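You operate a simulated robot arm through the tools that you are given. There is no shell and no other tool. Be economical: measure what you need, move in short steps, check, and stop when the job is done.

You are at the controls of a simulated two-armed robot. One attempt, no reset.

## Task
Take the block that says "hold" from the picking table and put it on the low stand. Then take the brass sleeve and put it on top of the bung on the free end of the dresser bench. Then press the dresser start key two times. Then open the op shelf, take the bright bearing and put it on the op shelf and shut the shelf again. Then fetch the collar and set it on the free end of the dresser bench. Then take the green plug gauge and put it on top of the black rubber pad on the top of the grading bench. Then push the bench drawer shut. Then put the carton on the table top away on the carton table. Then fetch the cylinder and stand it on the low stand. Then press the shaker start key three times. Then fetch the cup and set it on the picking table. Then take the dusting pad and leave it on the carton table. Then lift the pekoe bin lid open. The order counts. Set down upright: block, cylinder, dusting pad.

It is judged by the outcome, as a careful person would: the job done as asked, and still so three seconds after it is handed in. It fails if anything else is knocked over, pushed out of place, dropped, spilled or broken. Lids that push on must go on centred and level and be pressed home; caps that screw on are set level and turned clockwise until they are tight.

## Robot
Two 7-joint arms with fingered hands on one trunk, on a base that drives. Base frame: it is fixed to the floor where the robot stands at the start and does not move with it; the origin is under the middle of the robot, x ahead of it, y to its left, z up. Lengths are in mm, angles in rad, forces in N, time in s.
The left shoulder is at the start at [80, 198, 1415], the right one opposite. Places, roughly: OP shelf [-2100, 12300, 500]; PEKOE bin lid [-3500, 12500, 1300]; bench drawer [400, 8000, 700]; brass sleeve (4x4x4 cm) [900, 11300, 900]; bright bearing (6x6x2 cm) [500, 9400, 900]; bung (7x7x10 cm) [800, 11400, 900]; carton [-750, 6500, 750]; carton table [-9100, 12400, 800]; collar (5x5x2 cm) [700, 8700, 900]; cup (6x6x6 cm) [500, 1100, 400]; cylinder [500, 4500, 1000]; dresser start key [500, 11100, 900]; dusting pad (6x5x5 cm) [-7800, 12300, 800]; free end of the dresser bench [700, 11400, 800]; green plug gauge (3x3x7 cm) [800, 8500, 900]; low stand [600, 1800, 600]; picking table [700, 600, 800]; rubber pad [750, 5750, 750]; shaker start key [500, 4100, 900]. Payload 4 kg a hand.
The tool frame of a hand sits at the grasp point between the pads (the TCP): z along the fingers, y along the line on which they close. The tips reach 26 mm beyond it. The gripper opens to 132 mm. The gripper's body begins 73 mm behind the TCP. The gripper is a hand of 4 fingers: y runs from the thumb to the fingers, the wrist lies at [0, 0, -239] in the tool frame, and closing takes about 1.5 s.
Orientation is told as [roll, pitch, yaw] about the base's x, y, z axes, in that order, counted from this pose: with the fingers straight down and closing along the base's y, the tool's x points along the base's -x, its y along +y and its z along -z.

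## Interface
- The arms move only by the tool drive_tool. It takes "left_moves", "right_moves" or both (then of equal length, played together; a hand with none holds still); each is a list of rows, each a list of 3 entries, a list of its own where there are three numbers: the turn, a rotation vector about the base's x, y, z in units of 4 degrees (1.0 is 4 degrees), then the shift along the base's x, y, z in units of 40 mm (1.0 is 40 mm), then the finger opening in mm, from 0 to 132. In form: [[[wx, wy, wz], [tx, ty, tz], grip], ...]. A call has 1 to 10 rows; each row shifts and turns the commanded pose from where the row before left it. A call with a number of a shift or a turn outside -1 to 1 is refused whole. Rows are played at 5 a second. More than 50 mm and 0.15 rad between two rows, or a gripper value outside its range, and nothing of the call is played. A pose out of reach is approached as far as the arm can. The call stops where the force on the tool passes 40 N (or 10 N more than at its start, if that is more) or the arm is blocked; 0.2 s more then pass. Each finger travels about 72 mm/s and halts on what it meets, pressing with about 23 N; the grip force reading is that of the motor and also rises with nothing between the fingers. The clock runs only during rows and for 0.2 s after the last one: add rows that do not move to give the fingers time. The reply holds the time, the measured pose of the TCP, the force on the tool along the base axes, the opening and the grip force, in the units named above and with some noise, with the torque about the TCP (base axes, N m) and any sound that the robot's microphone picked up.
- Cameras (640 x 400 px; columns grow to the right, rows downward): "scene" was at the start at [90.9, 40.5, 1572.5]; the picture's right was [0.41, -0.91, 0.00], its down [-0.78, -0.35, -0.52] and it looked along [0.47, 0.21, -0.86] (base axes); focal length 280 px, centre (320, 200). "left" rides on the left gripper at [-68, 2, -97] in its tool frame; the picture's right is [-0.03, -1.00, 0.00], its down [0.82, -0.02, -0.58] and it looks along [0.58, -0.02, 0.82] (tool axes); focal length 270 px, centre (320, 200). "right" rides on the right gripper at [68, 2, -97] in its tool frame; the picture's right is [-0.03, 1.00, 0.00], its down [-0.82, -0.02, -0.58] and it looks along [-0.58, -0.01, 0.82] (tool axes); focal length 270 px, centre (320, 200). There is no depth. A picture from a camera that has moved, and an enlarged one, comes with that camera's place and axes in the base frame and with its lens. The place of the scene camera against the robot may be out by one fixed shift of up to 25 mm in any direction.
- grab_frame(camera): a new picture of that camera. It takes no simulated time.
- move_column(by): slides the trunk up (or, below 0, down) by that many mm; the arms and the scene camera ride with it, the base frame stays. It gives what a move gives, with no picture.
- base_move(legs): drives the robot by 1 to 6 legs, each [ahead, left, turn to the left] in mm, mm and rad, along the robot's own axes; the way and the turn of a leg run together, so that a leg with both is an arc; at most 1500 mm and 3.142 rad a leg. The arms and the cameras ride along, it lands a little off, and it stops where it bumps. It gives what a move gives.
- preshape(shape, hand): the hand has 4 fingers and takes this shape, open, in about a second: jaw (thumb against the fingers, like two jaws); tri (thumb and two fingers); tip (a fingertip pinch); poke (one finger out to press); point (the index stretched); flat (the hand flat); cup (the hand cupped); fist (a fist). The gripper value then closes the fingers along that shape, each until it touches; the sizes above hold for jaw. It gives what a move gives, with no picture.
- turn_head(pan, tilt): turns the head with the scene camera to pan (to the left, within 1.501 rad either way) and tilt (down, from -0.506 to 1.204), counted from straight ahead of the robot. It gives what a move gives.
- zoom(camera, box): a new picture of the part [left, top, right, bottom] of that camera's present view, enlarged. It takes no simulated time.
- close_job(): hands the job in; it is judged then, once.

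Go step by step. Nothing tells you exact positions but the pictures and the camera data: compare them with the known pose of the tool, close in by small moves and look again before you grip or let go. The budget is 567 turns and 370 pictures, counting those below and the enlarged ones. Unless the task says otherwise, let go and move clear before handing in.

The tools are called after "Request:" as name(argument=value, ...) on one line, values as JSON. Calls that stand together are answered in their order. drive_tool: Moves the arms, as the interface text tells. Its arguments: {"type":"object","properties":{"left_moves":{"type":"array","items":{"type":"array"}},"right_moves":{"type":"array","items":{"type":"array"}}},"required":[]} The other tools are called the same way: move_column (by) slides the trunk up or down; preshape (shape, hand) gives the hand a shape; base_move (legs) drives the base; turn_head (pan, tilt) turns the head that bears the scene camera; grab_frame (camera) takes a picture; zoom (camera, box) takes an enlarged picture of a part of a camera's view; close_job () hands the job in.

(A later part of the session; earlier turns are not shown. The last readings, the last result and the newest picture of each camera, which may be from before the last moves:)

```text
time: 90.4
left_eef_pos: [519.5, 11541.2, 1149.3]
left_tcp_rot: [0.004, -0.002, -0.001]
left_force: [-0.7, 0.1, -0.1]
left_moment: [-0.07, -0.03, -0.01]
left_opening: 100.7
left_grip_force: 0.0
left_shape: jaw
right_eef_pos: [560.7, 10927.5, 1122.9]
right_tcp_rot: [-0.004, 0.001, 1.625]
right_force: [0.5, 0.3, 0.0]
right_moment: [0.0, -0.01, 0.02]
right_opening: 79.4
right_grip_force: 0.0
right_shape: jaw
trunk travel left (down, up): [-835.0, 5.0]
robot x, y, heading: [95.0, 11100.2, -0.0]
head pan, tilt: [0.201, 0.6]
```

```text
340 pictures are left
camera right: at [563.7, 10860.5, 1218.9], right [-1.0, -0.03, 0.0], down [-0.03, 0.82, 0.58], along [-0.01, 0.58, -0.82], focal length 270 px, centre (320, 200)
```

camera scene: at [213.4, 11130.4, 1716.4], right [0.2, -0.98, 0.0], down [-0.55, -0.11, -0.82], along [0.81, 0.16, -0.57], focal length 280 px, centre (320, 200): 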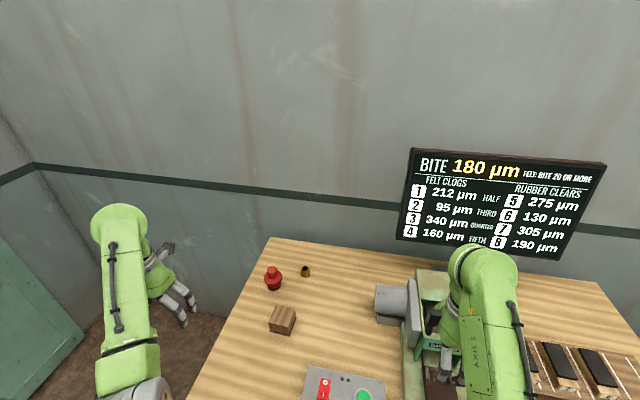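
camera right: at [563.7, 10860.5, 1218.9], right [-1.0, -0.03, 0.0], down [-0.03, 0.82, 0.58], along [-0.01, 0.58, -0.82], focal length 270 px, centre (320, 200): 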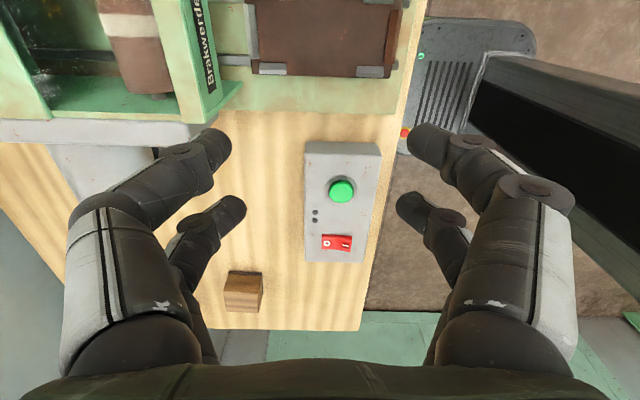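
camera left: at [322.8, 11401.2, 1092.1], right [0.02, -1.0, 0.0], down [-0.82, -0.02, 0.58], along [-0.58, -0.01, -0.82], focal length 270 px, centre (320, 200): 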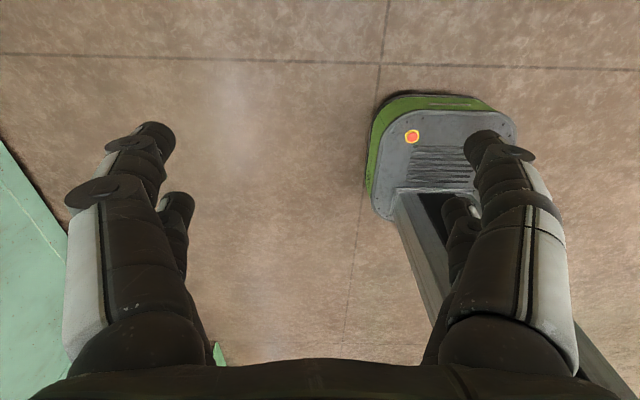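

Request:
zoom(camera="scene", box=[230, 230, 400, 340])

```text
3.64 times, centred on (315, 285) of scene
camera zoom: at [213.4, 11130.4, 1716.4], right [0.2, -0.98, 0.0], down [-0.55, -0.11, -0.82], along [0.81, 0.16, -0.57], focal length 1016 px, centre (338, -109)
```

zoom: 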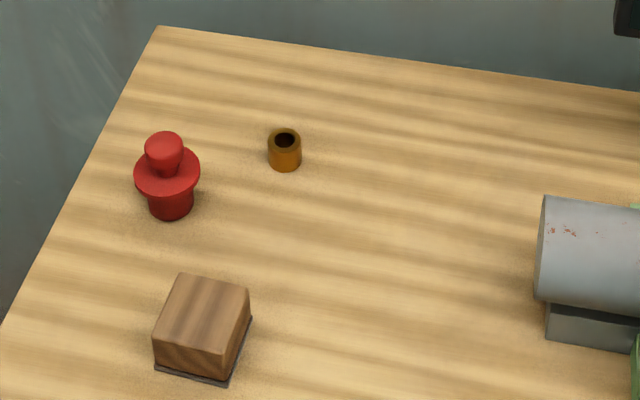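

The sleeve top is at about (932, 11330, 884), the bung at (847, 11432) with its knob top near z 950. I move 100 mm forward and bring the left hand over the sleeve.

Request:
base_move(legs=[[100, 0, 0]])

Request:
drive_tool(left_moves=[[[0, 0, 0], [0.9, -0.6, 0], 100], [[0, 0, 0], [0.9, -0.6, 0], 100], [[0, 0, 0], [0.9, -0.6, 0], 100], [[0, 0, 0], [0.9, -0.6, -0.3], 100], [[0, 0, 0], [0.9, -0.6, -0.3], 100], [[0, 0, 0], [0.9, -0.6, -0.5], 100], [[0, 0, 0], [0.9, -0.6, -0.7], 90], [[0, 0, 0], [0.9, -0.6, -0.7], 90], [[0, 0, 0], [0.4, -0.3, -0.5], 90], [[0, 0, 0], [0, 0, 0], 90]])

Request:
grab_frame(camera="left")

```text
time: 91.5
left_eef_pos: [611.3, 11540.7, 1152.8]
left_tcp_rot: [0.003, -0.01, -0.001]
left_force: [-1.0, -0.8, 0.4]
left_moment: [0.02, -0.07, -0.02]
left_opening: 100.2
left_grip_force: 0.1
left_shape: jaw
right_eef_pos: [651.0, 10926.9, 1127.5]
right_tcp_rot: [-0.012, -0.001, 1.627]
right_force: [-0.5, 0.8, 0.1]
right_moment: [-0.04, -0.11, 0.03]
right_opening: 79.8
right_grip_force: 0.0
right_shape: jaw
trunk travel left (down, up): [-835.0, 5.0]
robot x, y, heading: [199.0, 11101.2, 0.004]
head pan, tilt: [0.201, 0.6]
```

```text
refused: row 7 steps farther than a row can; nothing moved
```

```text
338 pictures are left
camera left: at [678.7, 11542.4, 1248.8], right [0.02, -1.0, 0.0], down [-0.82, -0.02, 0.57], along [-0.57, -0.01, -0.82], focal length 270 px, centre (320, 200)
```

left: 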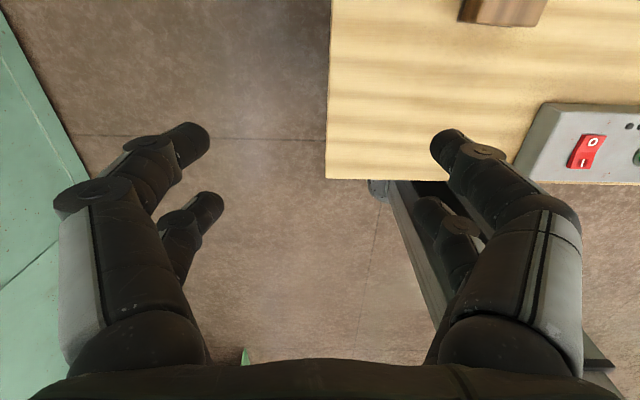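

Request:
drive_tool(left_moves=[[[0, 0, 0], [0.89, -0.586, -0.3], 100], [[0, 0, 0], [0.89, -0.586, -0.3], 100], [[0, 0, 0], [0.89, -0.586, -0.3], 100], [[0, 0, 0], [0.89, -0.586, -0.3], 100], [[0, 0, 0], [0.89, -0.586, -0.3], 100], [[0, 0, 0], [0.89, -0.586, -0.4], 100], [[0, 0, 0], [0.89, -0.586, -0.4], 90], [[0, 0, 0], [0.89, -0.586, -0.4], 90], [[0, 0, 0], [0.89, -0.586, -0.4], 90], [[0, 0, 0], [0, 0, 0], 90]])

Request:
grab_frame(camera="left")

Request:
grab_frame(camera="scene")

```text
time: 93.7
left_eef_pos: [906.6, 11334.9, 1034.3]
left_tcp_rot: [0.004, -0.004, -0.001]
left_force: [0.5, -0.3, 0.8]
left_moment: [0.04, -0.01, -0.01]
left_opening: 90.3
left_grip_force: 0.1
left_shape: jaw
left hand out of reach, approached as far as the arm can: row 9
right_eef_pos: [660.7, 10928.4, 1124.0]
right_tcp_rot: [-0.004, 0.001, 1.624]
right_force: [-0.5, 0.2, 0.9]
right_moment: [0.04, -0.01, 0.0]
right_opening: 79.8
right_grip_force: 0.0
right_shape: jaw
trunk travel left (down, up): [-835.0, 5.0]
robot x, y, heading: [197.0, 11100.5, -0.005]
head pan, tilt: [0.201, 0.6]
```

```text
337 pictures are left
camera left: at [974.1, 11335.5, 1131.3], right [0.02, -1.0, 0.0], down [-0.82, -0.02, 0.58], along [-0.57, -0.01, -0.82], focal length 270 px, centre (320, 200)
```

left: 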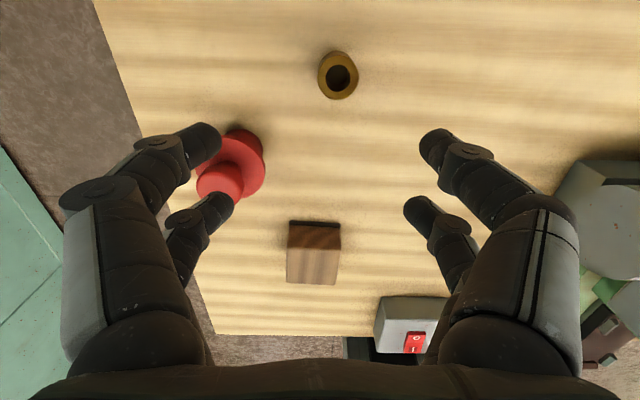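

```text
336 pictures are left
camera scene: at [312.9, 11131.1, 1716.5], right [0.2, -0.98, 0.0], down [-0.55, -0.11, -0.82], along [0.81, 0.16, -0.57], focal length 280 px, centre (320, 200)
```

scene: 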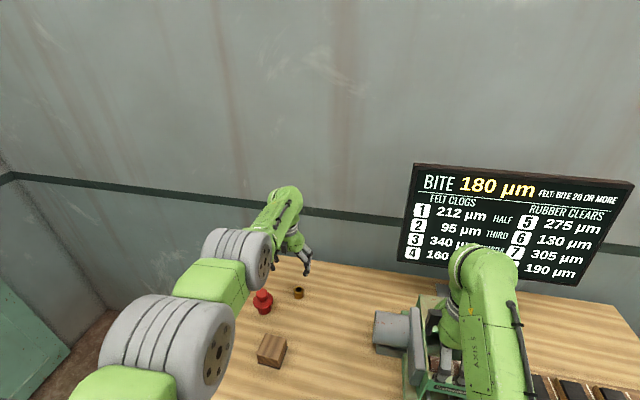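

The left arm is at its limit, so the robot must come closer and the trunk lower. First I swing the right hand outward to the right, past the dresser.

Request:
drive_tool(right_moves=[[[0, 0, 0], [-0.1, -1, 0.1], 60], [[0, 0, 0], [-0.1, -1, 0.1], 40], [[0, 0, 0], [-0.1, -1, 0.1], 40], [[0, 0, 0], [-0.1, -1, 0.1], 40], [[0, 0, 0], [-0.1, -1, 0.1], 40], [[0, 0, 0], [-0.1, -1, 0], 40], [[0, 0, 0], [-0.1, -1, 0], 40], [[0, 0, 0], [0, 0, 0], 40]])

Request:
turn_head(pan=-0.4, tilt=0.8)

Request:
grab_frame(camera="scene")

Request:
grab_frame(camera="right")

```text
time: 95.5
left_eef_pos: [905.4, 11331.6, 1034.9]
left_tcp_rot: [0.004, -0.002, -0.003]
left_force: [-0.5, 0.1, -0.9]
left_moment: [0.01, 0.04, 0.01]
left_opening: 90.1
left_grip_force: 0.0
left_shape: jaw
right_eef_pos: [636.4, 10645.8, 1135.6]
right_tcp_rot: [-0.003, 0.0, 1.625]
right_force: [0.3, 0.2, 0.1]
right_moment: [0.0, -0.01, 0.0]
right_opening: 40.2
right_grip_force: 0.1
right_shape: jaw
right hand out of reach, approached as far as the arm can: row 1, 2
trunk travel left (down, up): [-835.0, 5.0]
robot x, y, heading: [195.5, 11100.7, 0.001]
head pan, tilt: [0.201, 0.6]
```

```text
time: 96.5
left_eef_pos: [905.2, 11334.2, 1034.6]
left_tcp_rot: [0.002, -0.002, -0.002]
left_force: [0.4, 0.5, 0.0]
left_moment: [0.0, -0.01, 0.02]
left_opening: 90.1
left_grip_force: 0.0
left_shape: jaw
right_eef_pos: [635.8, 10645.3, 1135.1]
right_tcp_rot: [-0.005, -0.001, 1.625]
right_force: [-0.1, -0.2, 0.0]
right_moment: [-0.01, 0.01, 0.02]
right_opening: 40.2
right_grip_force: 0.0
right_shape: jaw
trunk travel left (down, up): [-835.0, 5.0]
robot x, y, heading: [198.1, 11097.0, -0.001]
head pan, tilt: [-0.4, 0.799]
```

```text
335 pictures are left
camera scene: at [300.8, 11081.4, 1699.6], right [-0.39, -0.92, 0.0], down [-0.66, 0.28, -0.7], along [0.64, -0.27, -0.72], focal length 280 px, centre (320, 200)
```

scene: 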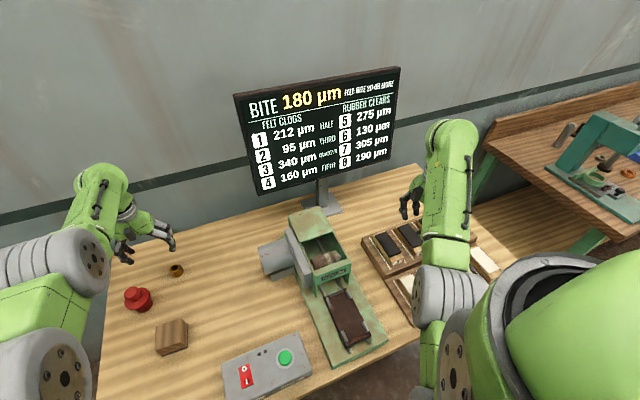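

```text
334 pictures are left
camera right: at [639.7, 10579.7, 1231.3], right [-1.0, -0.03, 0.0], down [-0.03, 0.82, 0.58], along [-0.01, 0.58, -0.82], focal length 270 px, centre (320, 200)
```

right: 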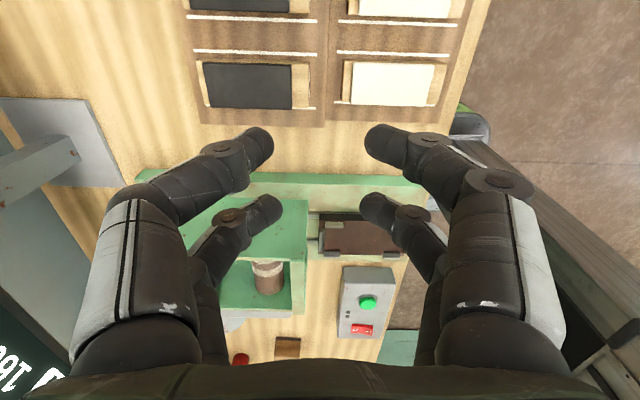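

The right hand is now over the low racks. I narrow and shift the left hand away from the bung, then lower the trunk and move up to the bench.

Request:
drive_tool(left_moves=[[[0, 0, 0], [0, -0.4, 0], 70], [[0, 0, 0], [0, 0, 0], 66], [[0, 0, 0], [0, 0, 0], 66]])

Request:
move_column(by=-110)

Request:
grab_frame(camera="left")

Request:
grab_frame(camera="scene")

```text
time: 97.3
left_eef_pos: [905.0, 11318.4, 1034.3]
left_tcp_rot: [0.003, -0.002, -0.002]
left_force: [0.1, 0.0, -0.3]
left_moment: [-0.02, -0.01, -0.02]
left_opening: 66.8
left_grip_force: 0.1
left_shape: jaw
right_eef_pos: [637.2, 10647.3, 1135.0]
right_tcp_rot: [-0.004, -0.001, 1.626]
right_force: [-0.6, 0.7, 0.6]
right_moment: [0.03, -0.01, 0.01]
right_opening: 40.6
right_grip_force: 0.1
right_shape: jaw
trunk travel left (down, up): [-835.0, 5.0]
robot x, y, heading: [196.8, 11099.3, 0.001]
head pan, tilt: [-0.4, 0.799]
```

```text
time: 98.7
left_eef_pos: [904.7, 11317.9, 923.9]
left_tcp_rot: [0.005, -0.001, -0.003]
left_force: [-0.2, -0.1, 0.0]
left_moment: [-0.01, -0.01, 0.03]
left_opening: 66.7
left_grip_force: 0.1
left_shape: jaw
right_eef_pos: [636.3, 10647.2, 1025.0]
right_tcp_rot: [-0.005, 0.001, 1.624]
right_force: [0.0, 0.0, 0.0]
right_moment: [-0.03, 0.01, -0.01]
right_opening: 40.1
right_grip_force: 0.2
right_shape: jaw
trunk travel left (down, up): [-725.0, 115.0]
robot x, y, heading: [195.0, 11099.7, 0.003]
head pan, tilt: [-0.4, 0.799]
```

```text
333 pictures are left
camera left: at [973.3, 11319.3, 1020.6], right [0.02, -1.0, 0.0], down [-0.82, -0.02, 0.58], along [-0.58, -0.01, -0.82], focal length 270 px, centre (320, 200)
```

left: 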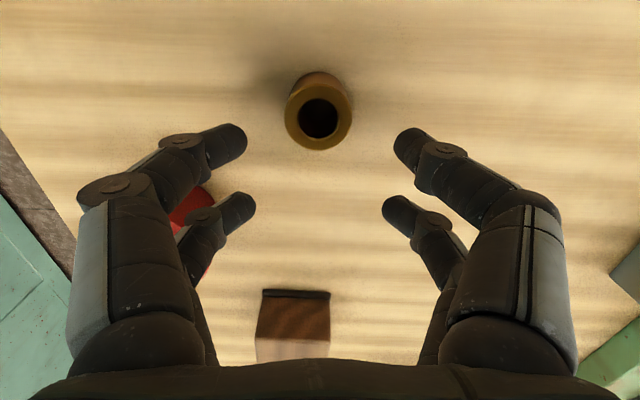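

```text
332 pictures are left
camera scene: at [300.8, 11081.3, 1589.6], right [-0.39, -0.92, 0.0], down [-0.66, 0.28, -0.7], along [0.64, -0.27, -0.72], focal length 280 px, centre (320, 200)
```

scene: 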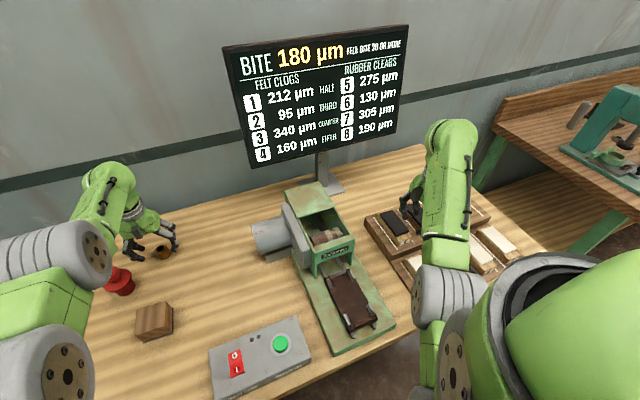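

I pull the left hand up and back a little, then drive 80 mm forward.

Request:
drive_tool(left_moves=[[[0, 0, 0], [-0.6, 0, 0.8], 66], [[0, 0, 0], [-0.4, 0, 0.6], 66], [[0, 0, 0], [0, 0, 0], 66]])

Request:
base_move(legs=[[80, 0, 0]])

Request:
grab_frame(camera="left")

```text
time: 99.5
left_eef_pos: [899.8, 11320.0, 972.2]
left_tcp_rot: [0.004, 0.002, -0.002]
left_force: [0.3, -0.8, -0.5]
left_moment: [0.0, 0.01, 0.02]
left_opening: 66.4
left_grip_force: 0.1
left_shape: jaw
left hand out of reach, approached as far as the arm can: row 1, 2
right_eef_pos: [637.8, 10646.8, 1025.5]
right_tcp_rot: [-0.005, -0.001, 1.624]
right_force: [0.1, 0.4, 0.3]
right_moment: [0.02, 0.04, 0.02]
right_opening: 40.4
right_grip_force: 0.0
right_shape: jaw
trunk travel left (down, up): [-725.0, 115.0]
robot x, y, heading: [196.7, 11100.6, -0.001]
head pan, tilt: [-0.4, 0.799]
```

```text
time: 100.6
left_eef_pos: [973.2, 11319.3, 980.1]
left_tcp_rot: [0.003, -0.01, -0.004]
left_force: [-0.5, 0.0, 0.1]
left_moment: [-0.04, -0.04, 0.03]
left_opening: 66.5
left_grip_force: 0.1
left_shape: jaw
right_eef_pos: [708.2, 10645.8, 1027.7]
right_tcp_rot: [-0.013, 0.0, 1.625]
right_force: [-0.2, 0.7, -0.1]
right_moment: [0.03, -0.04, 0.02]
right_opening: 40.2
right_grip_force: 0.1
right_shape: jaw
trunk travel left (down, up): [-725.0, 115.0]
robot x, y, heading: [276.9, 11097.9, -0.007]
head pan, tilt: [-0.4, 0.799]
```

```text
331 pictures are left
camera left: at [1040.6, 11319.8, 1076.6], right [0.02, -1.0, 0.0], down [-0.82, -0.02, 0.57], along [-0.57, -0.01, -0.82], focal length 270 px, centre (320, 200)
```

left: 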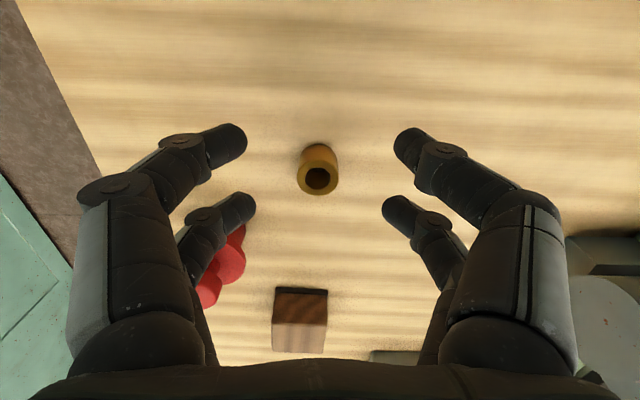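

Sleeve confirmed at about (929, 11319), top z 884. I move back over it and descend partly to check.

Request:
drive_tool(left_moves=[[[0, 0, 0], [-0.55, 0, 0], 66], [[0, 0, 0], [-0.55, 0, -0.6], 66], [[0, 0, 0], [0, 0, -0.8], 66], [[0, 0, 0], [0, 0, 0], 66], [[0, 0, 0], [0, 0, 0], 66]])

Request:
grab_frame(camera="left")

```text
time: 101.8
left_eef_pos: [972.0, 11318.3, 914.6]
left_tcp_rot: [0.004, -0.001, -0.002]
left_force: [0.4, -0.5, -0.2]
left_moment: [-0.01, -0.02, -0.04]
left_opening: 66.6
left_grip_force: 0.0
left_shape: jaw
left hand out of reach, approached as far as the arm can: row 1, 2
right_eef_pos: [715.9, 10645.5, 1026.2]
right_tcp_rot: [-0.005, 0.002, 1.625]
right_force: [-0.8, 0.0, 0.9]
right_moment: [-0.02, -0.01, 0.03]
right_opening: 40.3
right_grip_force: 0.1
right_shape: jaw
trunk travel left (down, up): [-725.0, 115.0]
robot x, y, heading: [277.5, 11099.2, -0.003]
head pan, tilt: [-0.4, 0.799]
```

```text
330 pictures are left
camera left: at [1040.8, 11319.7, 1012.0], right [0.02, -1.0, 0.0], down [-0.82, -0.02, 0.58], along [-0.58, -0.01, -0.82], focal length 270 px, centre (320, 200)
```

left: 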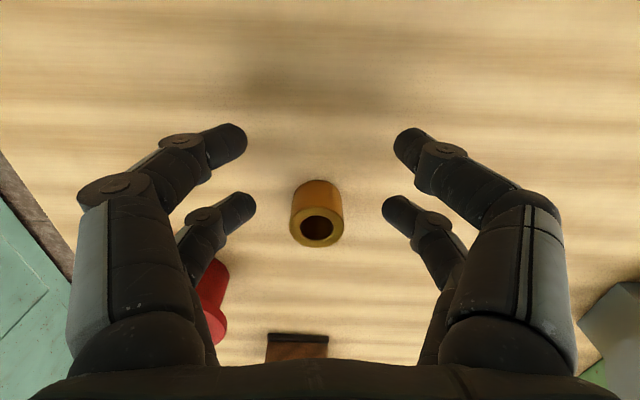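

Request:
drive_tool(left_moves=[[[0, 0, 0], [-0.55, 0, 0], 66], [[0, 0, 0], [-0.52, 0, 0], 66], [[0, 0, 0], [0, 0, 0], 66]])

Request:
grab_frame(camera="left")

```text
time: 102.6
left_eef_pos: [964.8, 11319.8, 908.2]
left_tcp_rot: [0.003, 0.0, -0.003]
left_force: [0.2, 0.0, -0.7]
left_moment: [-0.01, 0.03, 0.01]
left_opening: 66.4
left_grip_force: 0.0
left_shape: jaw
left hand out of reach, approached as far as the arm can: row 1, 2
right_eef_pos: [716.6, 10647.1, 1025.2]
right_tcp_rot: [-0.003, 0.001, 1.623]
right_force: [0.5, 0.4, -1.3]
right_moment: [-0.02, -0.03, 0.0]
right_opening: 40.3
right_grip_force: 0.0
right_shape: jaw
trunk travel left (down, up): [-725.0, 115.0]
robot x, y, heading: [277.9, 11098.5, 0.001]
head pan, tilt: [-0.4, 0.799]
```

```text
329 pictures are left
camera left: at [1033.5, 11321.3, 1003.6], right [0.02, -1.0, 0.0], down [-0.81, -0.02, 0.58], along [-0.58, -0.01, -0.82], focal length 270 px, centre (320, 200)
```

left: 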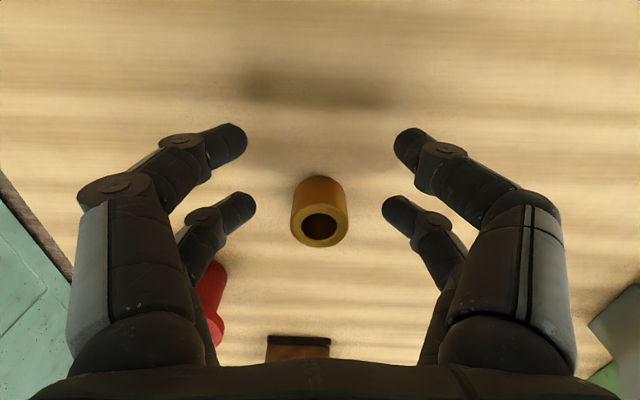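

The hand hardly moves inward; I look at the arm posture.

Request:
turn_head(pan=0.4, tilt=0.8)

Request:
grab_frame(camera="scene")

```text
time: 103.7
left_eef_pos: [964.9, 11318.9, 908.8]
left_tcp_rot: [0.004, 0.002, -0.004]
left_force: [-0.4, 0.3, -0.8]
left_moment: [0.03, 0.01, -0.01]
left_opening: 66.1
left_grip_force: 0.0
left_shape: jaw
right_eef_pos: [716.0, 10647.8, 1024.9]
right_tcp_rot: [-0.003, 0.0, 1.623]
right_force: [-0.3, 0.7, -0.1]
right_moment: [0.02, 0.02, -0.02]
right_opening: 40.1
right_grip_force: 0.0
right_shape: jaw
trunk travel left (down, up): [-725.0, 115.0]
robot x, y, heading: [279.6, 11099.1, 0.005]
head pan, tilt: [0.4, 0.799]
```

```text
328 pictures are left
camera scene: at [380.3, 11143.8, 1589.6], right [0.39, -0.92, 0.0], down [-0.66, -0.28, -0.7], along [0.64, 0.27, -0.72], focal length 280 px, centre (320, 200)
```

scene: 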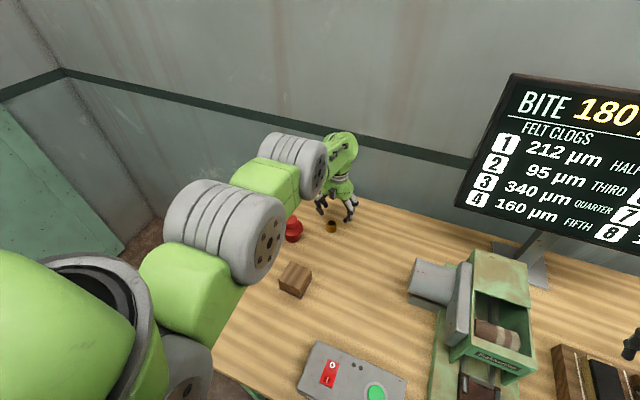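

The arm seems nearly straight (singular). I raise the hand and try to bend it back inward with a combined motion.

Request:
drive_tool(left_moves=[[[0, 0, 0], [0, 0, 0.9], 66], [[0, 0, 0], [0, 0, 0.9], 66], [[0, 0, 0], [0, -0.8, 0], 66], [[0, 0, 0], [-0.6, -0.8, 0], 66], [[0, 0, 0], [-0.8, 0, 0], 66], [[0, 0, 0], [-0.8, 0, 0], 66], [[0, 0, 0], [0, 0, 0], 66]])

```text
time: 105.3
left_eef_pos: [976.4, 11251.2, 967.5]
left_tcp_rot: [0.005, 0.002, -0.004]
left_force: [0.4, 0.0, 0.2]
left_moment: [-0.02, 0.01, 0.0]
left_opening: 66.4
left_grip_force: 0.0
left_shape: jaw
left hand out of reach, approached as far as the arm can: row 1, 2, 4, 5, 6
right_eef_pos: [717.2, 10645.9, 1025.6]
right_tcp_rot: [-0.004, 0.0, 1.625]
right_force: [-0.7, -0.5, -0.6]
right_moment: [-0.02, 0.01, 0.0]
right_opening: 40.1
right_grip_force: 0.0
right_shape: jaw
trunk travel left (down, up): [-725.0, 115.0]
robot x, y, heading: [276.8, 11098.9, -0.003]
head pan, tilt: [0.4, 0.799]
```

Going up pushes x out, so the arm is on an awkward branch. I raise the trunk for clearance and swing outward and back to recover a bent posture.

Request:
move_column(by=110)

Request:
drive_tool(left_moves=[[[0, 0, 0], [-0.4, 1, 0], 66], [[0, 0, 0], [-0.4, 1, 0], 66], [[0, 0, 0], [-0.4, 1, 0], 66], [[0, 0, 0], [-0.4, 1, 0], 66], [[0, 0, 0], [-0.6, 1, 0], 66], [[0, 0, 0], [-0.6, 1, 0], 66], [[0, 0, 0], [-0.8, 0.8, 0], 66], [[0, 0, 0], [-1, 0, 0], 66], [[0, 0, 0], [-1, 0, 0], 66], [[0, 0, 0], [0, 0, 0], 66]])

Request:
grab_frame(camera="scene")

```text
time: 106.7
left_eef_pos: [976.3, 11252.0, 1078.1]
left_tcp_rot: [0.004, 0.002, -0.003]
left_force: [0.0, 0.0, -0.2]
left_moment: [-0.02, -0.01, 0.02]
left_opening: 66.4
left_grip_force: 0.0
left_shape: jaw
right_eef_pos: [717.4, 10646.6, 1134.4]
right_tcp_rot: [-0.005, 0.0, 1.624]
right_force: [-0.3, -0.7, 0.5]
right_moment: [-0.04, 0.0, 0.01]
right_opening: 40.3
right_grip_force: 0.0
right_shape: jaw
trunk travel left (down, up): [-835.0, 5.0]
robot x, y, heading: [275.1, 11097.9, -0.004]
head pan, tilt: [0.4, 0.799]
```

```text
time: 108.9
left_eef_pos: [909.5, 11568.7, 1046.9]
left_tcp_rot: [0.004, 0.004, -0.003]
left_force: [-0.1, -0.3, 0.9]
left_moment: [0.03, 0.02, -0.01]
left_opening: 66.2
left_grip_force: 0.0
left_shape: jaw
left hand out of reach, approached as far as the arm can: row 1, 2, 3, 4, 5, 6, 7, 8, 9
right_eef_pos: [715.3, 10644.5, 1135.3]
right_tcp_rot: [-0.006, 0.0, 1.625]
right_force: [0.4, 0.0, 0.1]
right_moment: [0.0, -0.03, 0.0]
right_opening: 40.4
right_grip_force: 0.1
right_shape: jaw
trunk travel left (down, up): [-835.0, 5.0]
robot x, y, heading: [280.7, 11098.7, -0.002]
head pan, tilt: [0.4, 0.799]
```

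```text
327 pictures are left
camera scene: at [380.3, 11143.9, 1699.5], right [0.39, -0.92, 0.0], down [-0.66, -0.28, -0.7], along [0.64, 0.27, -0.72], focal length 280 px, centre (320, 200)
```

scene: 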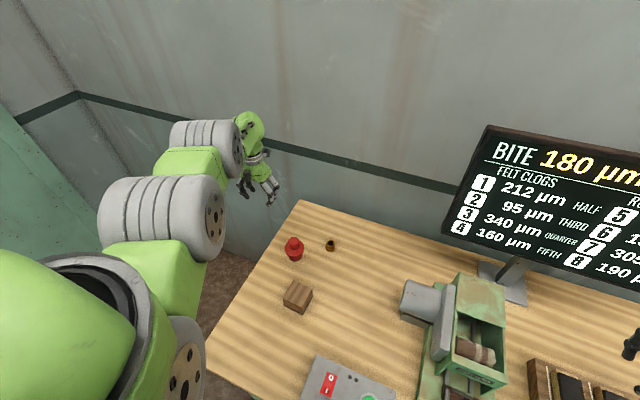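

The hand is now beyond the bench's left edge. There I lower it, where the wrist bends less, and try drawing it in.

Request:
drive_tool(left_moves=[[[0, 0, 0], [-0.3, 0.9, 0], 66], [[0, 0, 0], [-0.3, 0.9, -0.2], 66], [[0, 0, 0], [0, 0, -1], 66], [[0, 0, 0], [0, 0, -1], 66], [[0, 0, 0], [0, 0, -1], 66], [[0, 0, 0], [0, 0, -1], 66], [[0, 0, 0], [-1, 0, 0], 66], [[0, 0, 0], [-1, 0, 0], 66], [[0, 0, 0], [-1, 0, 0], 66], [[0, 0, 0], [0, 0, 0], 66]])

Request:
grab_frame(camera="scene")

```text
time: 111.1
left_eef_pos: [728.3, 11620.2, 915.9]
left_tcp_rot: [0.003, 0.002, -0.004]
left_force: [0.0, -0.1, 0.1]
left_moment: [0.03, -0.02, 0.0]
left_opening: 66.3
left_grip_force: 0.2
left_shape: jaw
left hand out of reach, approached as far as the arm can: row 3, 4, 5, 6
right_eef_pos: [717.2, 10646.1, 1135.2]
right_tcp_rot: [-0.003, 0.0, 1.626]
right_force: [0.0, 0.5, 0.4]
right_moment: [0.0, -0.01, 0.03]
right_opening: 40.4
right_grip_force: 0.0
right_shape: jaw
trunk travel left (down, up): [-835.0, 5.0]
robot x, y, heading: [279.3, 11101.4, -0.002]
head pan, tilt: [0.4, 0.799]
```

```text
326 pictures are left
camera scene: at [381.2, 11143.8, 1699.5], right [0.39, -0.92, 0.0], down [-0.66, -0.28, -0.7], along [0.64, 0.27, -0.72], focal length 280 px, centre (320, 200)
```

scene: 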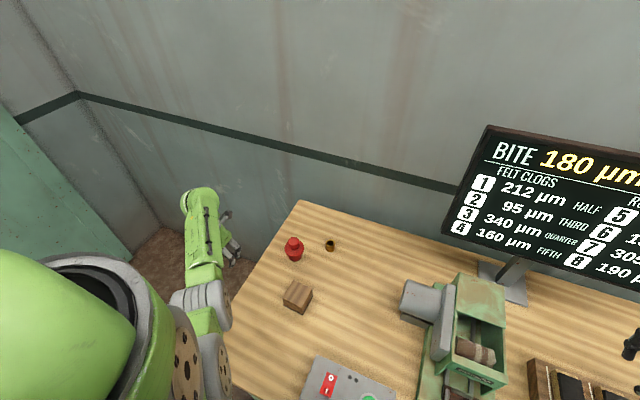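

The arm is bent normally again. I drive another 90 mm forward so the targets lie within comfortable reach.

Request:
base_move(legs=[[90, 0, 0]])

Request:
drive_tool(left_moves=[[[0, 0, 0], [0, 0, 0.8], 66], [[0, 0, 0], [0, 0, 0.8], 66], [[0, 0, 0], [0, 0, 0], 66]])

Request:
turn_head(pan=0.5, tilt=0.95)

Request:
grab_frame(camera="scene")

```text
time: 112.2
left_eef_pos: [810.9, 11620.4, 919.2]
left_tcp_rot: [0.003, -0.005, -0.002]
left_force: [-1.4, 0.5, 0.2]
left_moment: [-0.01, -0.06, -0.01]
left_opening: 66.5
left_grip_force: 0.1
left_shape: jaw
right_eef_pos: [795.2, 10645.0, 1138.1]
right_tcp_rot: [-0.016, -0.001, 1.622]
right_force: [-0.5, -0.4, 0.7]
right_moment: [0.02, -0.06, -0.01]
right_opening: 40.2
right_grip_force: 0.1
right_shape: jaw
trunk travel left (down, up): [-835.0, 5.0]
robot x, y, heading: [363.7, 11100.9, -0.005]
head pan, tilt: [0.4, 0.799]
```

```text
time: 113.0
left_eef_pos: [816.0, 11619.7, 979.3]
left_tcp_rot: [0.004, 0.001, -0.002]
left_force: [-0.8, 0.4, -0.2]
left_moment: [-0.02, -0.03, 0.02]
left_opening: 66.6
left_grip_force: 0.0
left_shape: jaw
right_eef_pos: [804.2, 10645.1, 1135.8]
right_tcp_rot: [-0.004, 0.0, 1.623]
right_force: [-0.4, -0.5, 0.2]
right_moment: [-0.01, 0.02, -0.01]
right_opening: 40.5
right_grip_force: 0.0
right_shape: jaw
trunk travel left (down, up): [-835.0, 5.0]
robot x, y, heading: [364.4, 11101.2, -0.005]
head pan, tilt: [0.4, 0.799]
```

```text
time: 113.8
left_eef_pos: [817.2, 11619.2, 979.6]
left_tcp_rot: [0.003, 0.001, -0.004]
left_force: [-0.2, -0.4, 1.2]
left_moment: [0.0, 0.0, -0.05]
left_opening: 66.4
left_grip_force: 0.2
left_shape: jaw
right_eef_pos: [805.3, 10645.0, 1135.5]
right_tcp_rot: [-0.005, -0.001, 1.622]
right_force: [-0.1, -0.2, 0.1]
right_moment: [-0.01, 0.0, 0.0]
right_opening: 40.3
right_grip_force: 0.1
right_shape: jaw
trunk travel left (down, up): [-835.0, 5.0]
robot x, y, heading: [367.4, 11098.3, -0.004]
head pan, tilt: [0.499, 0.949]
```

```text
325 pictures are left
camera scene: at [459.2, 11147.1, 1688.0], right [0.48, -0.88, 0.0], down [-0.71, -0.39, -0.58], along [0.51, 0.28, -0.81], focal length 280 px, centre (320, 200)
```

scene: 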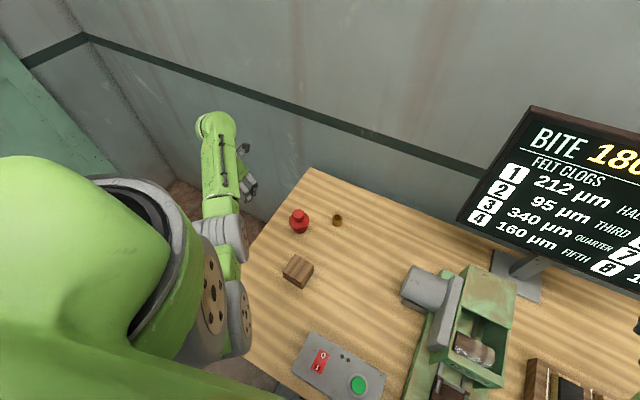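

Request:
drive_tool(left_moves=[[[0, 0, 0], [0, 0, 1], 66], [[0, 0, 0], [0.35, -0.93, 0], 66], [[0, 0, 0], [0.35, -0.93, 0], 66], [[0, 0, 0], [0.35, -0.93, 0], 66], [[0, 0, 0], [0.35, -0.93, 0], 66], [[0, 0, 0], [0.35, -0.93, 0], 66], [[0, 0, 0], [0.35, -0.93, 0], 66], [[0, 0, 0], [0.35, -0.93, 0], 66], [[0, 0, 0], [0.35, -0.93, 0], 66], [[0, 0, 0], [0, 0, 0], 66]])

Request:
grab_frame(camera="left")

```text
time: 116.0
left_eef_pos: [930.0, 11321.6, 1018.0]
left_tcp_rot: [0.003, 0.003, -0.004]
left_force: [-0.2, 1.1, 1.2]
left_moment: [0.03, -0.03, 0.01]
left_opening: 66.6
left_grip_force: 0.0
left_shape: jaw
right_eef_pos: [804.8, 10646.4, 1135.9]
right_tcp_rot: [-0.002, 0.001, 1.624]
right_force: [0.3, -0.4, 0.2]
right_moment: [0.02, -0.01, -0.01]
right_opening: 40.2
right_grip_force: 0.1
right_shape: jaw
trunk travel left (down, up): [-835.0, 5.0]
robot x, y, heading: [366.4, 11100.3, 0.0]
head pan, tilt: [0.499, 0.949]
```

```text
324 pictures are left
camera left: at [998.8, 11322.5, 1114.2], right [0.02, -1.0, 0.0], down [-0.81, -0.02, 0.58], along [-0.58, -0.01, -0.81], focal length 270 px, centre (320, 200)
```

left: 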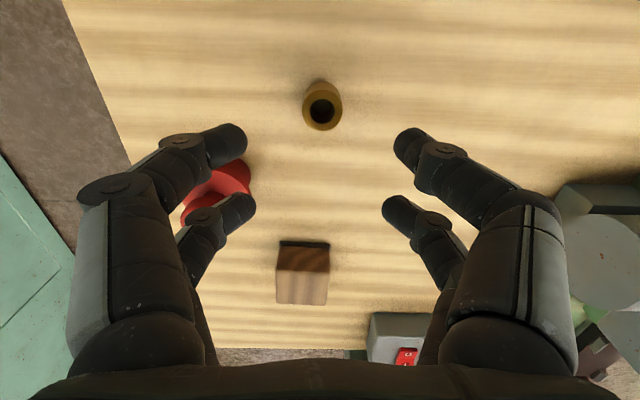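

The bung sits close to the +y fingers, so I turn the hand about 40° so the closing line avoids the bung.

Request:
drive_tool(left_moves=[[[0, 0, -1], [0, 0, 0], 66], [[0, 0, -1], [0, 0, 0], 66], [[0, 0, -1], [0, 0, 0], 66], [[0, 0, -1], [0, 0, 0], 66], [[0, 0, -1], [0, 0, 0], 66], [[0, 0, -1], [0, 0, 0], 66], [[0, 0, -1], [0, 0, 0], 66], [[0, 0, -1], [0, 0, 0], 66], [[0, 0, -1], [0, 0, 0], 66], [[0, 0, -1], [0, 0, -0.5], 66]])

Request:
drive_tool(left_moves=[[[0, 0, 0], [0, 0, -0.7], 66], [[0, 0, 0], [0, 0, -0.7], 66], [[0, 0, 0], [0, 0, 0], 66]])

Request:
grab_frame(camera="left")

```text
time: 118.2
left_eef_pos: [929.5, 11321.8, 997.5]
left_tcp_rot: [0.004, 0.001, -0.703]
left_force: [0.0, -0.2, 0.7]
left_moment: [-0.02, 0.0, -0.02]
left_opening: 66.4
left_grip_force: 0.0
left_shape: jaw
right_eef_pos: [805.6, 10644.8, 1135.7]
right_tcp_rot: [-0.003, 0.001, 1.623]
right_force: [-0.5, 0.0, -0.1]
right_moment: [0.03, -0.02, -0.02]
right_opening: 40.1
right_grip_force: 0.0
right_shape: jaw
trunk travel left (down, up): [-835.0, 5.0]
robot x, y, heading: [365.6, 11101.0, -0.003]
head pan, tilt: [0.499, 0.949]
```

```text
time: 119.0
left_eef_pos: [930.1, 11322.1, 941.6]
left_tcp_rot: [0.004, 0.002, -0.703]
left_force: [0.2, 0.2, 1.2]
left_moment: [-0.04, 0.0, 0.02]
left_opening: 66.5
left_grip_force: 0.1
left_shape: jaw
right_eef_pos: [805.3, 10645.9, 1134.9]
right_tcp_rot: [-0.004, 0.001, 1.622]
right_force: [-0.2, -0.1, 1.7]
right_moment: [-0.01, 0.0, -0.02]
right_opening: 40.2
right_grip_force: 0.0
right_shape: jaw
trunk travel left (down, up): [-835.0, 5.0]
robot x, y, heading: [367.9, 11101.2, 0.003]
head pan, tilt: [0.499, 0.949]
```

```text
323 pictures are left
camera left: at [983.3, 11279.2, 1038.0], right [-0.63, -0.78, 0.0], down [-0.64, 0.51, 0.58], along [-0.45, 0.37, -0.82], focal length 270 px, centre (320, 200)
```

left: 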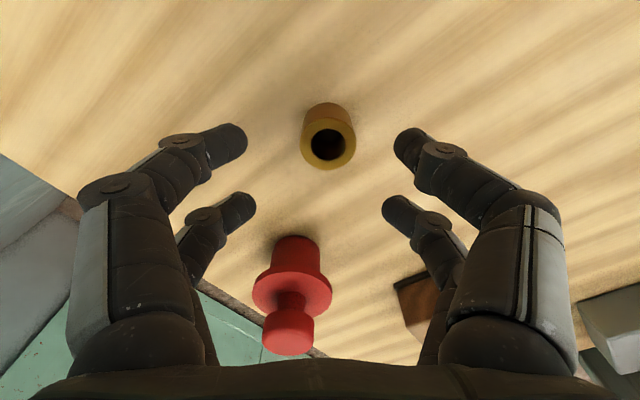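

The sleeve is centred between the fingers and the bung is clear. I descend and grip.

Request:
drive_tool(left_moves=[[[0, 0, 0], [-0.06, -0.06, -0.7], 66], [[0, 0, 0], [0, 0, -0.6], 66], [[0, 0, 0], [0, 0, -0.25], 66], [[0, 0, 0], [0, 0, 0], 45], [[0, 0, 0], [0, 0, 0], 25], [[0, 0, 0], [0, 0, 0], 20], [[0, 0, 0], [0, 0, 0], 20], [[0, 0, 0], [0, 0, 0], 20]])

Request:
grab_frame(camera="left")

```text
time: 120.8
left_eef_pos: [927.2, 11320.4, 880.4]
left_tcp_rot: [0.004, 0.002, -0.701]
left_force: [-0.1, 1.1, -0.2]
left_moment: [0.02, -0.02, 0.02]
left_opening: 20.5
left_grip_force: 0.1
left_shape: jaw
right_eef_pos: [804.1, 10645.2, 1135.8]
right_tcp_rot: [-0.004, -0.001, 1.622]
right_force: [-0.9, -0.5, -0.5]
right_moment: [0.02, 0.01, 0.0]
right_opening: 40.4
right_grip_force: 0.1
right_shape: jaw
trunk travel left (down, up): [-835.0, 5.0]
robot x, y, heading: [364.3, 11096.8, -0.003]
head pan, tilt: [0.499, 0.949]
```

```text
322 pictures are left
camera left: at [980.3, 11277.0, 976.6], right [-0.63, -0.78, 0.0], down [-0.64, 0.51, 0.58], along [-0.45, 0.37, -0.81], focal length 270 px, centre (320, 200)
```

left: 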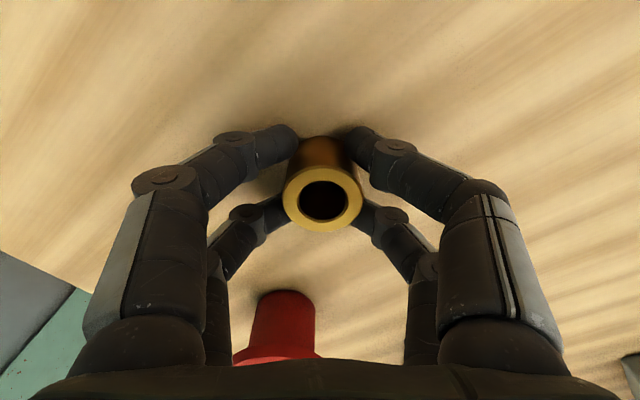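

Request:
drive_tool(left_moves=[[[0, 0, 0], [0, 0, 0], 10], [[0, 0, 0], [0, 0, 0], 4], [[0, 0, 0], [0, 0, 0], 4], [[0, 0, 0], [0, 0, 0], 4]])

Request:
grab_frame(camera="left")

```text
time: 121.8
left_eef_pos: [925.9, 11320.0, 881.2]
left_tcp_rot: [0.001, 0.001, -0.702]
left_force: [-0.2, 0.1, -0.2]
left_moment: [0.0, -0.02, -0.04]
left_opening: 8.7
left_grip_force: 23.3
left_shape: jaw
right_eef_pos: [805.9, 10645.4, 1134.5]
right_tcp_rot: [-0.005, 0.0, 1.622]
right_force: [-0.3, -0.3, 0.1]
right_moment: [-0.01, 0.01, 0.01]
right_opening: 40.4
right_grip_force: 0.1
right_shape: jaw
trunk travel left (down, up): [-835.0, 5.0]
robot x, y, heading: [367.8, 11097.9, -0.003]
head pan, tilt: [0.499, 0.949]
```

```text
321 pictures are left
camera left: at [980.4, 11277.1, 976.5], right [-0.63, -0.78, 0.0], down [-0.64, 0.51, 0.58], along [-0.45, 0.37, -0.81], focal length 270 px, centre (320, 200)
```

left: 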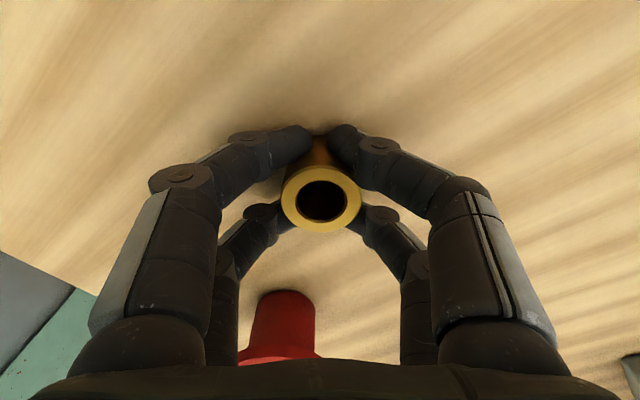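

Gripped. I lift the sleeve well above the bung and look at the bung.

Request:
drive_tool(left_moves=[[[0, 0, 0], [0, 0, 0.3], 4], [[0, 0, 0], [0, 0, 0.9], 4], [[0, 0, 0], [0, 0, 1], 4], [[0, 0, 0], [0, 0, 1], 4], [[0, 0, 0], [0, 0, 0.6], 4], [[0, 0, 0], [0, 0, 0], 4]])

Request:
grab_frame(camera="left")

Request:
zoom(camera="scene", box=[240, 140, 440, 265])

```text
time: 123.2
left_eef_pos: [926.2, 11319.1, 1032.0]
left_tcp_rot: [0.003, 0.001, -0.702]
left_force: [0.3, -0.5, -1.8]
left_moment: [0.0, 0.02, 0.01]
left_opening: 8.5
left_grip_force: 23.2
left_shape: jaw
right_eef_pos: [804.8, 10644.8, 1136.1]
right_tcp_rot: [-0.005, -0.001, 1.622]
right_force: [0.2, 0.0, -0.4]
right_moment: [0.03, -0.02, 0.0]
right_opening: 40.3
right_grip_force: 0.1
right_shape: jaw
trunk travel left (down, up): [-835.0, 5.0]
robot x, y, heading: [368.0, 11099.4, -0.003]
head pan, tilt: [0.499, 0.949]
```

```text
320 pictures are left
camera left: at [980.4, 11276.6, 1128.5], right [-0.63, -0.78, 0.0], down [-0.64, 0.51, 0.58], along [-0.45, 0.37, -0.81], focal length 270 px, centre (320, 200)
```

left: 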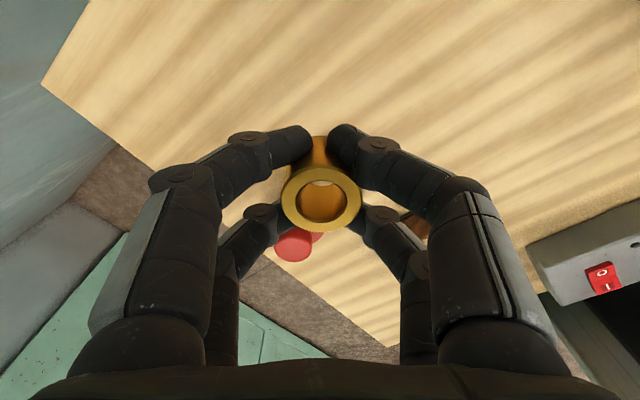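

```text
3.20 times, centred on (340, 202) of scene
camera zoom: at [459.3, 11147.2, 1688.0], right [0.48, -0.88, 0.0], down [-0.72, -0.39, -0.58], along [0.51, 0.28, -0.81], focal length 894 px, centre (256, 192)
```

zoom: 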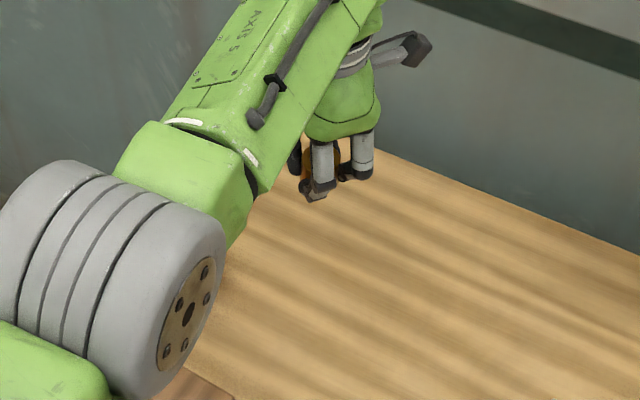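

I triangulate the bung knob at about (842, 11426, 930). To verify xy I move past it so the hand camera is straight above.

Request:
drive_tool(left_moves=[[[0, 0, 0], [-0.675, 0.755, 0], 4], [[0, 0, 0], [-0.675, 0.755, 0], 4], [[0, 0, 0], [-0.675, 0.755, 0], 4], [[0, 0, 0], [-0.675, 0.755, 0], 4], [[0, 0, 0], [-0.675, 0.755, 0], 4], [[0, 0, 0], [0, 0, 0], 4], [[0, 0, 0], [0, 0, 0], 4]])

Request:
grab_frame(camera="left")

```text
time: 124.8
left_eef_pos: [792.9, 11470.9, 1031.2]
left_tcp_rot: [0.003, 0.004, -0.703]
left_force: [-0.1, 0.1, -1.0]
left_moment: [0.0, 0.0, -0.04]
left_opening: 8.3
left_grip_force: 22.8
left_shape: jaw
right_eef_pos: [806.4, 10645.3, 1134.6]
right_tcp_rot: [-0.003, 0.001, 1.624]
right_force: [-0.7, 1.0, -0.2]
right_moment: [0.0, 0.01, -0.02]
right_opening: 40.5
right_grip_force: 0.2
right_shape: jaw
trunk travel left (down, up): [-835.0, 5.0]
robot x, y, heading: [366.6, 11103.0, -0.002]
head pan, tilt: [0.499, 0.949]
```

```text
318 pictures are left
camera left: at [847.1, 11428.2, 1128.4], right [-0.63, -0.78, 0.0], down [-0.64, 0.51, 0.58], along [-0.45, 0.37, -0.81], focal length 270 px, centre (320, 200)
```

left: 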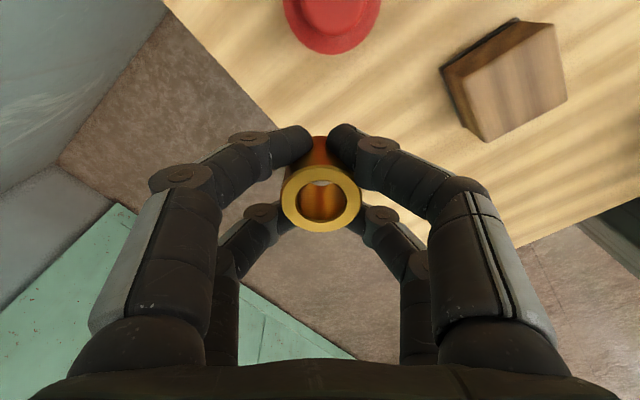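

Request:
drive_tool(left_moves=[[[0, 0, 0], [0.57, -0.48, 0], 4], [[0, 0, 0], [0, 0, 0], 4], [[0, 0, 0], [0, 0, 0], 4]])

Request:
zoom(camera="left", box=[200, 0, 456, 160])

```text
time: 125.5
left_eef_pos: [815.6, 11453.0, 1032.8]
left_tcp_rot: [0.004, 0.002, -0.702]
left_force: [0.4, 0.4, -1.2]
left_moment: [-0.01, -0.03, 0.0]
left_opening: 8.4
left_grip_force: 23.4
left_shape: jaw
right_eef_pos: [803.9, 10645.2, 1136.2]
right_tcp_rot: [-0.005, 0.0, 1.623]
right_force: [-0.2, 1.3, 0.2]
right_moment: [-0.01, -0.03, 0.0]
right_opening: 40.5
right_grip_force: 0.1
right_shape: jaw
trunk travel left (down, up): [-835.0, 5.0]
robot x, y, heading: [365.2, 11101.2, -0.004]
head pan, tilt: [0.499, 0.949]
```

```text
2.50 times, centred on (328, 80) of left
camera zoom: at [868.9, 11409.2, 1129.2], right [-0.63, -0.78, 0.0], down [-0.64, 0.51, 0.58], along [-0.45, 0.37, -0.82], focal length 676 px, centre (300, 500)
```

zoom: 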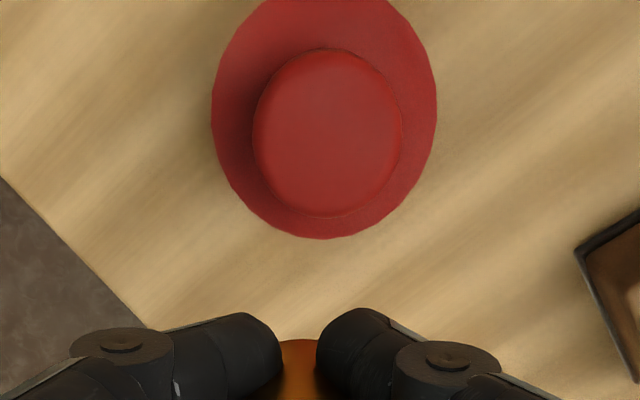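

Knob axis at about (847, 11420). I centre the sleeve above it and lower in small steps until contact.

Request:
drive_tool(left_moves=[[[0, 0, 0], [0.78, -0.82, 0], 4], [[0, 0, 0], [0, 0, -0.6], 4], [[0, 0, 0], [0, 0, 0], 4], [[0, 0, 0], [0, 0, 0], 4]])

Request:
grab_frame(camera="left")

Request:
turn_head(pan=0.9, tilt=0.9)

Request:
grab_frame(camera="scene")

```text
time: 126.5
left_eef_pos: [847.3, 11419.3, 1009.1]
left_tcp_rot: [0.003, 0.004, -0.701]
left_force: [0.5, 0.4, -1.5]
left_moment: [0.04, 0.0, 0.0]
left_opening: 8.1
left_grip_force: 23.1
left_shape: jaw
right_eef_pos: [804.4, 10644.3, 1134.9]
right_tcp_rot: [-0.003, 0.0, 1.624]
right_force: [-0.4, -0.1, 0.0]
right_moment: [0.03, 0.02, 0.04]
right_opening: 40.5
right_grip_force: 0.1
right_shape: jaw
trunk travel left (down, up): [-835.0, 5.0]
robot x, y, heading: [365.3, 11098.0, -0.002]
head pan, tilt: [0.499, 0.949]
```

```text
316 pictures are left
camera left: at [899.9, 11376.1, 1105.1], right [-0.63, -0.78, 0.0], down [-0.64, 0.51, 0.58], along [-0.45, 0.37, -0.81], focal length 270 px, centre (320, 200)
```

left: 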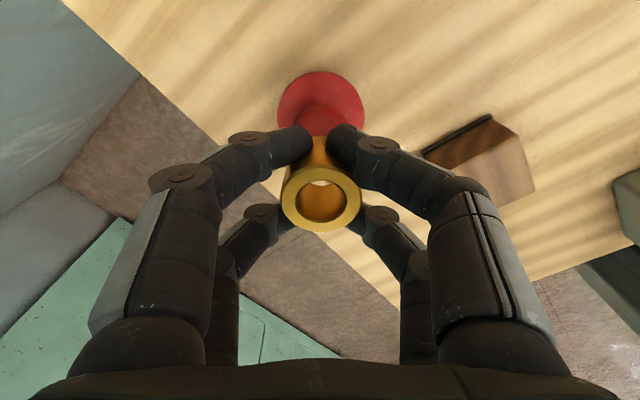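

```text
time: 127.4
left_eef_pos: [846.1, 11419.2, 1009.0]
left_tcp_rot: [0.003, 0.003, -0.701]
left_force: [0.5, 0.0, -1.6]
left_moment: [-0.01, 0.02, 0.01]
left_opening: 8.4
left_grip_force: 23.2
left_shape: jaw
right_eef_pos: [804.0, 10646.5, 1135.6]
right_tcp_rot: [-0.005, 0.0, 1.623]
right_force: [-0.1, -0.7, -0.4]
right_moment: [0.04, 0.0, 0.0]
right_opening: 40.2
right_grip_force: 0.0
right_shape: jaw
trunk travel left (down, up): [-835.0, 5.0]
robot x, y, heading: [363.7, 11102.3, -0.004]
head pan, tilt: [0.901, 0.901]
```

```text
315 pictures are left
camera scene: at [442.8, 11171.3, 1691.6], right [0.78, -0.62, 0.0], down [-0.49, -0.61, -0.62], along [0.39, 0.49, -0.78], focal length 280 px, centre (320, 200)
```

scene: 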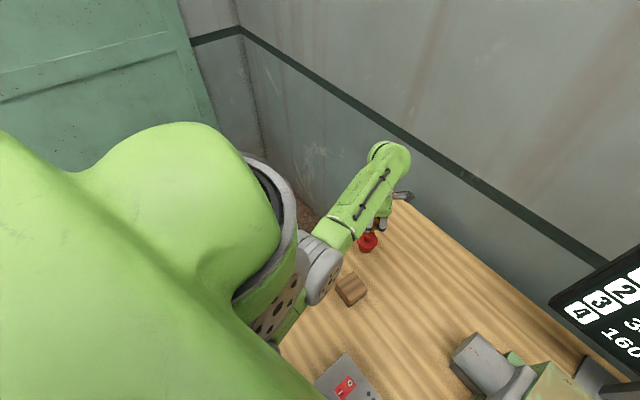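

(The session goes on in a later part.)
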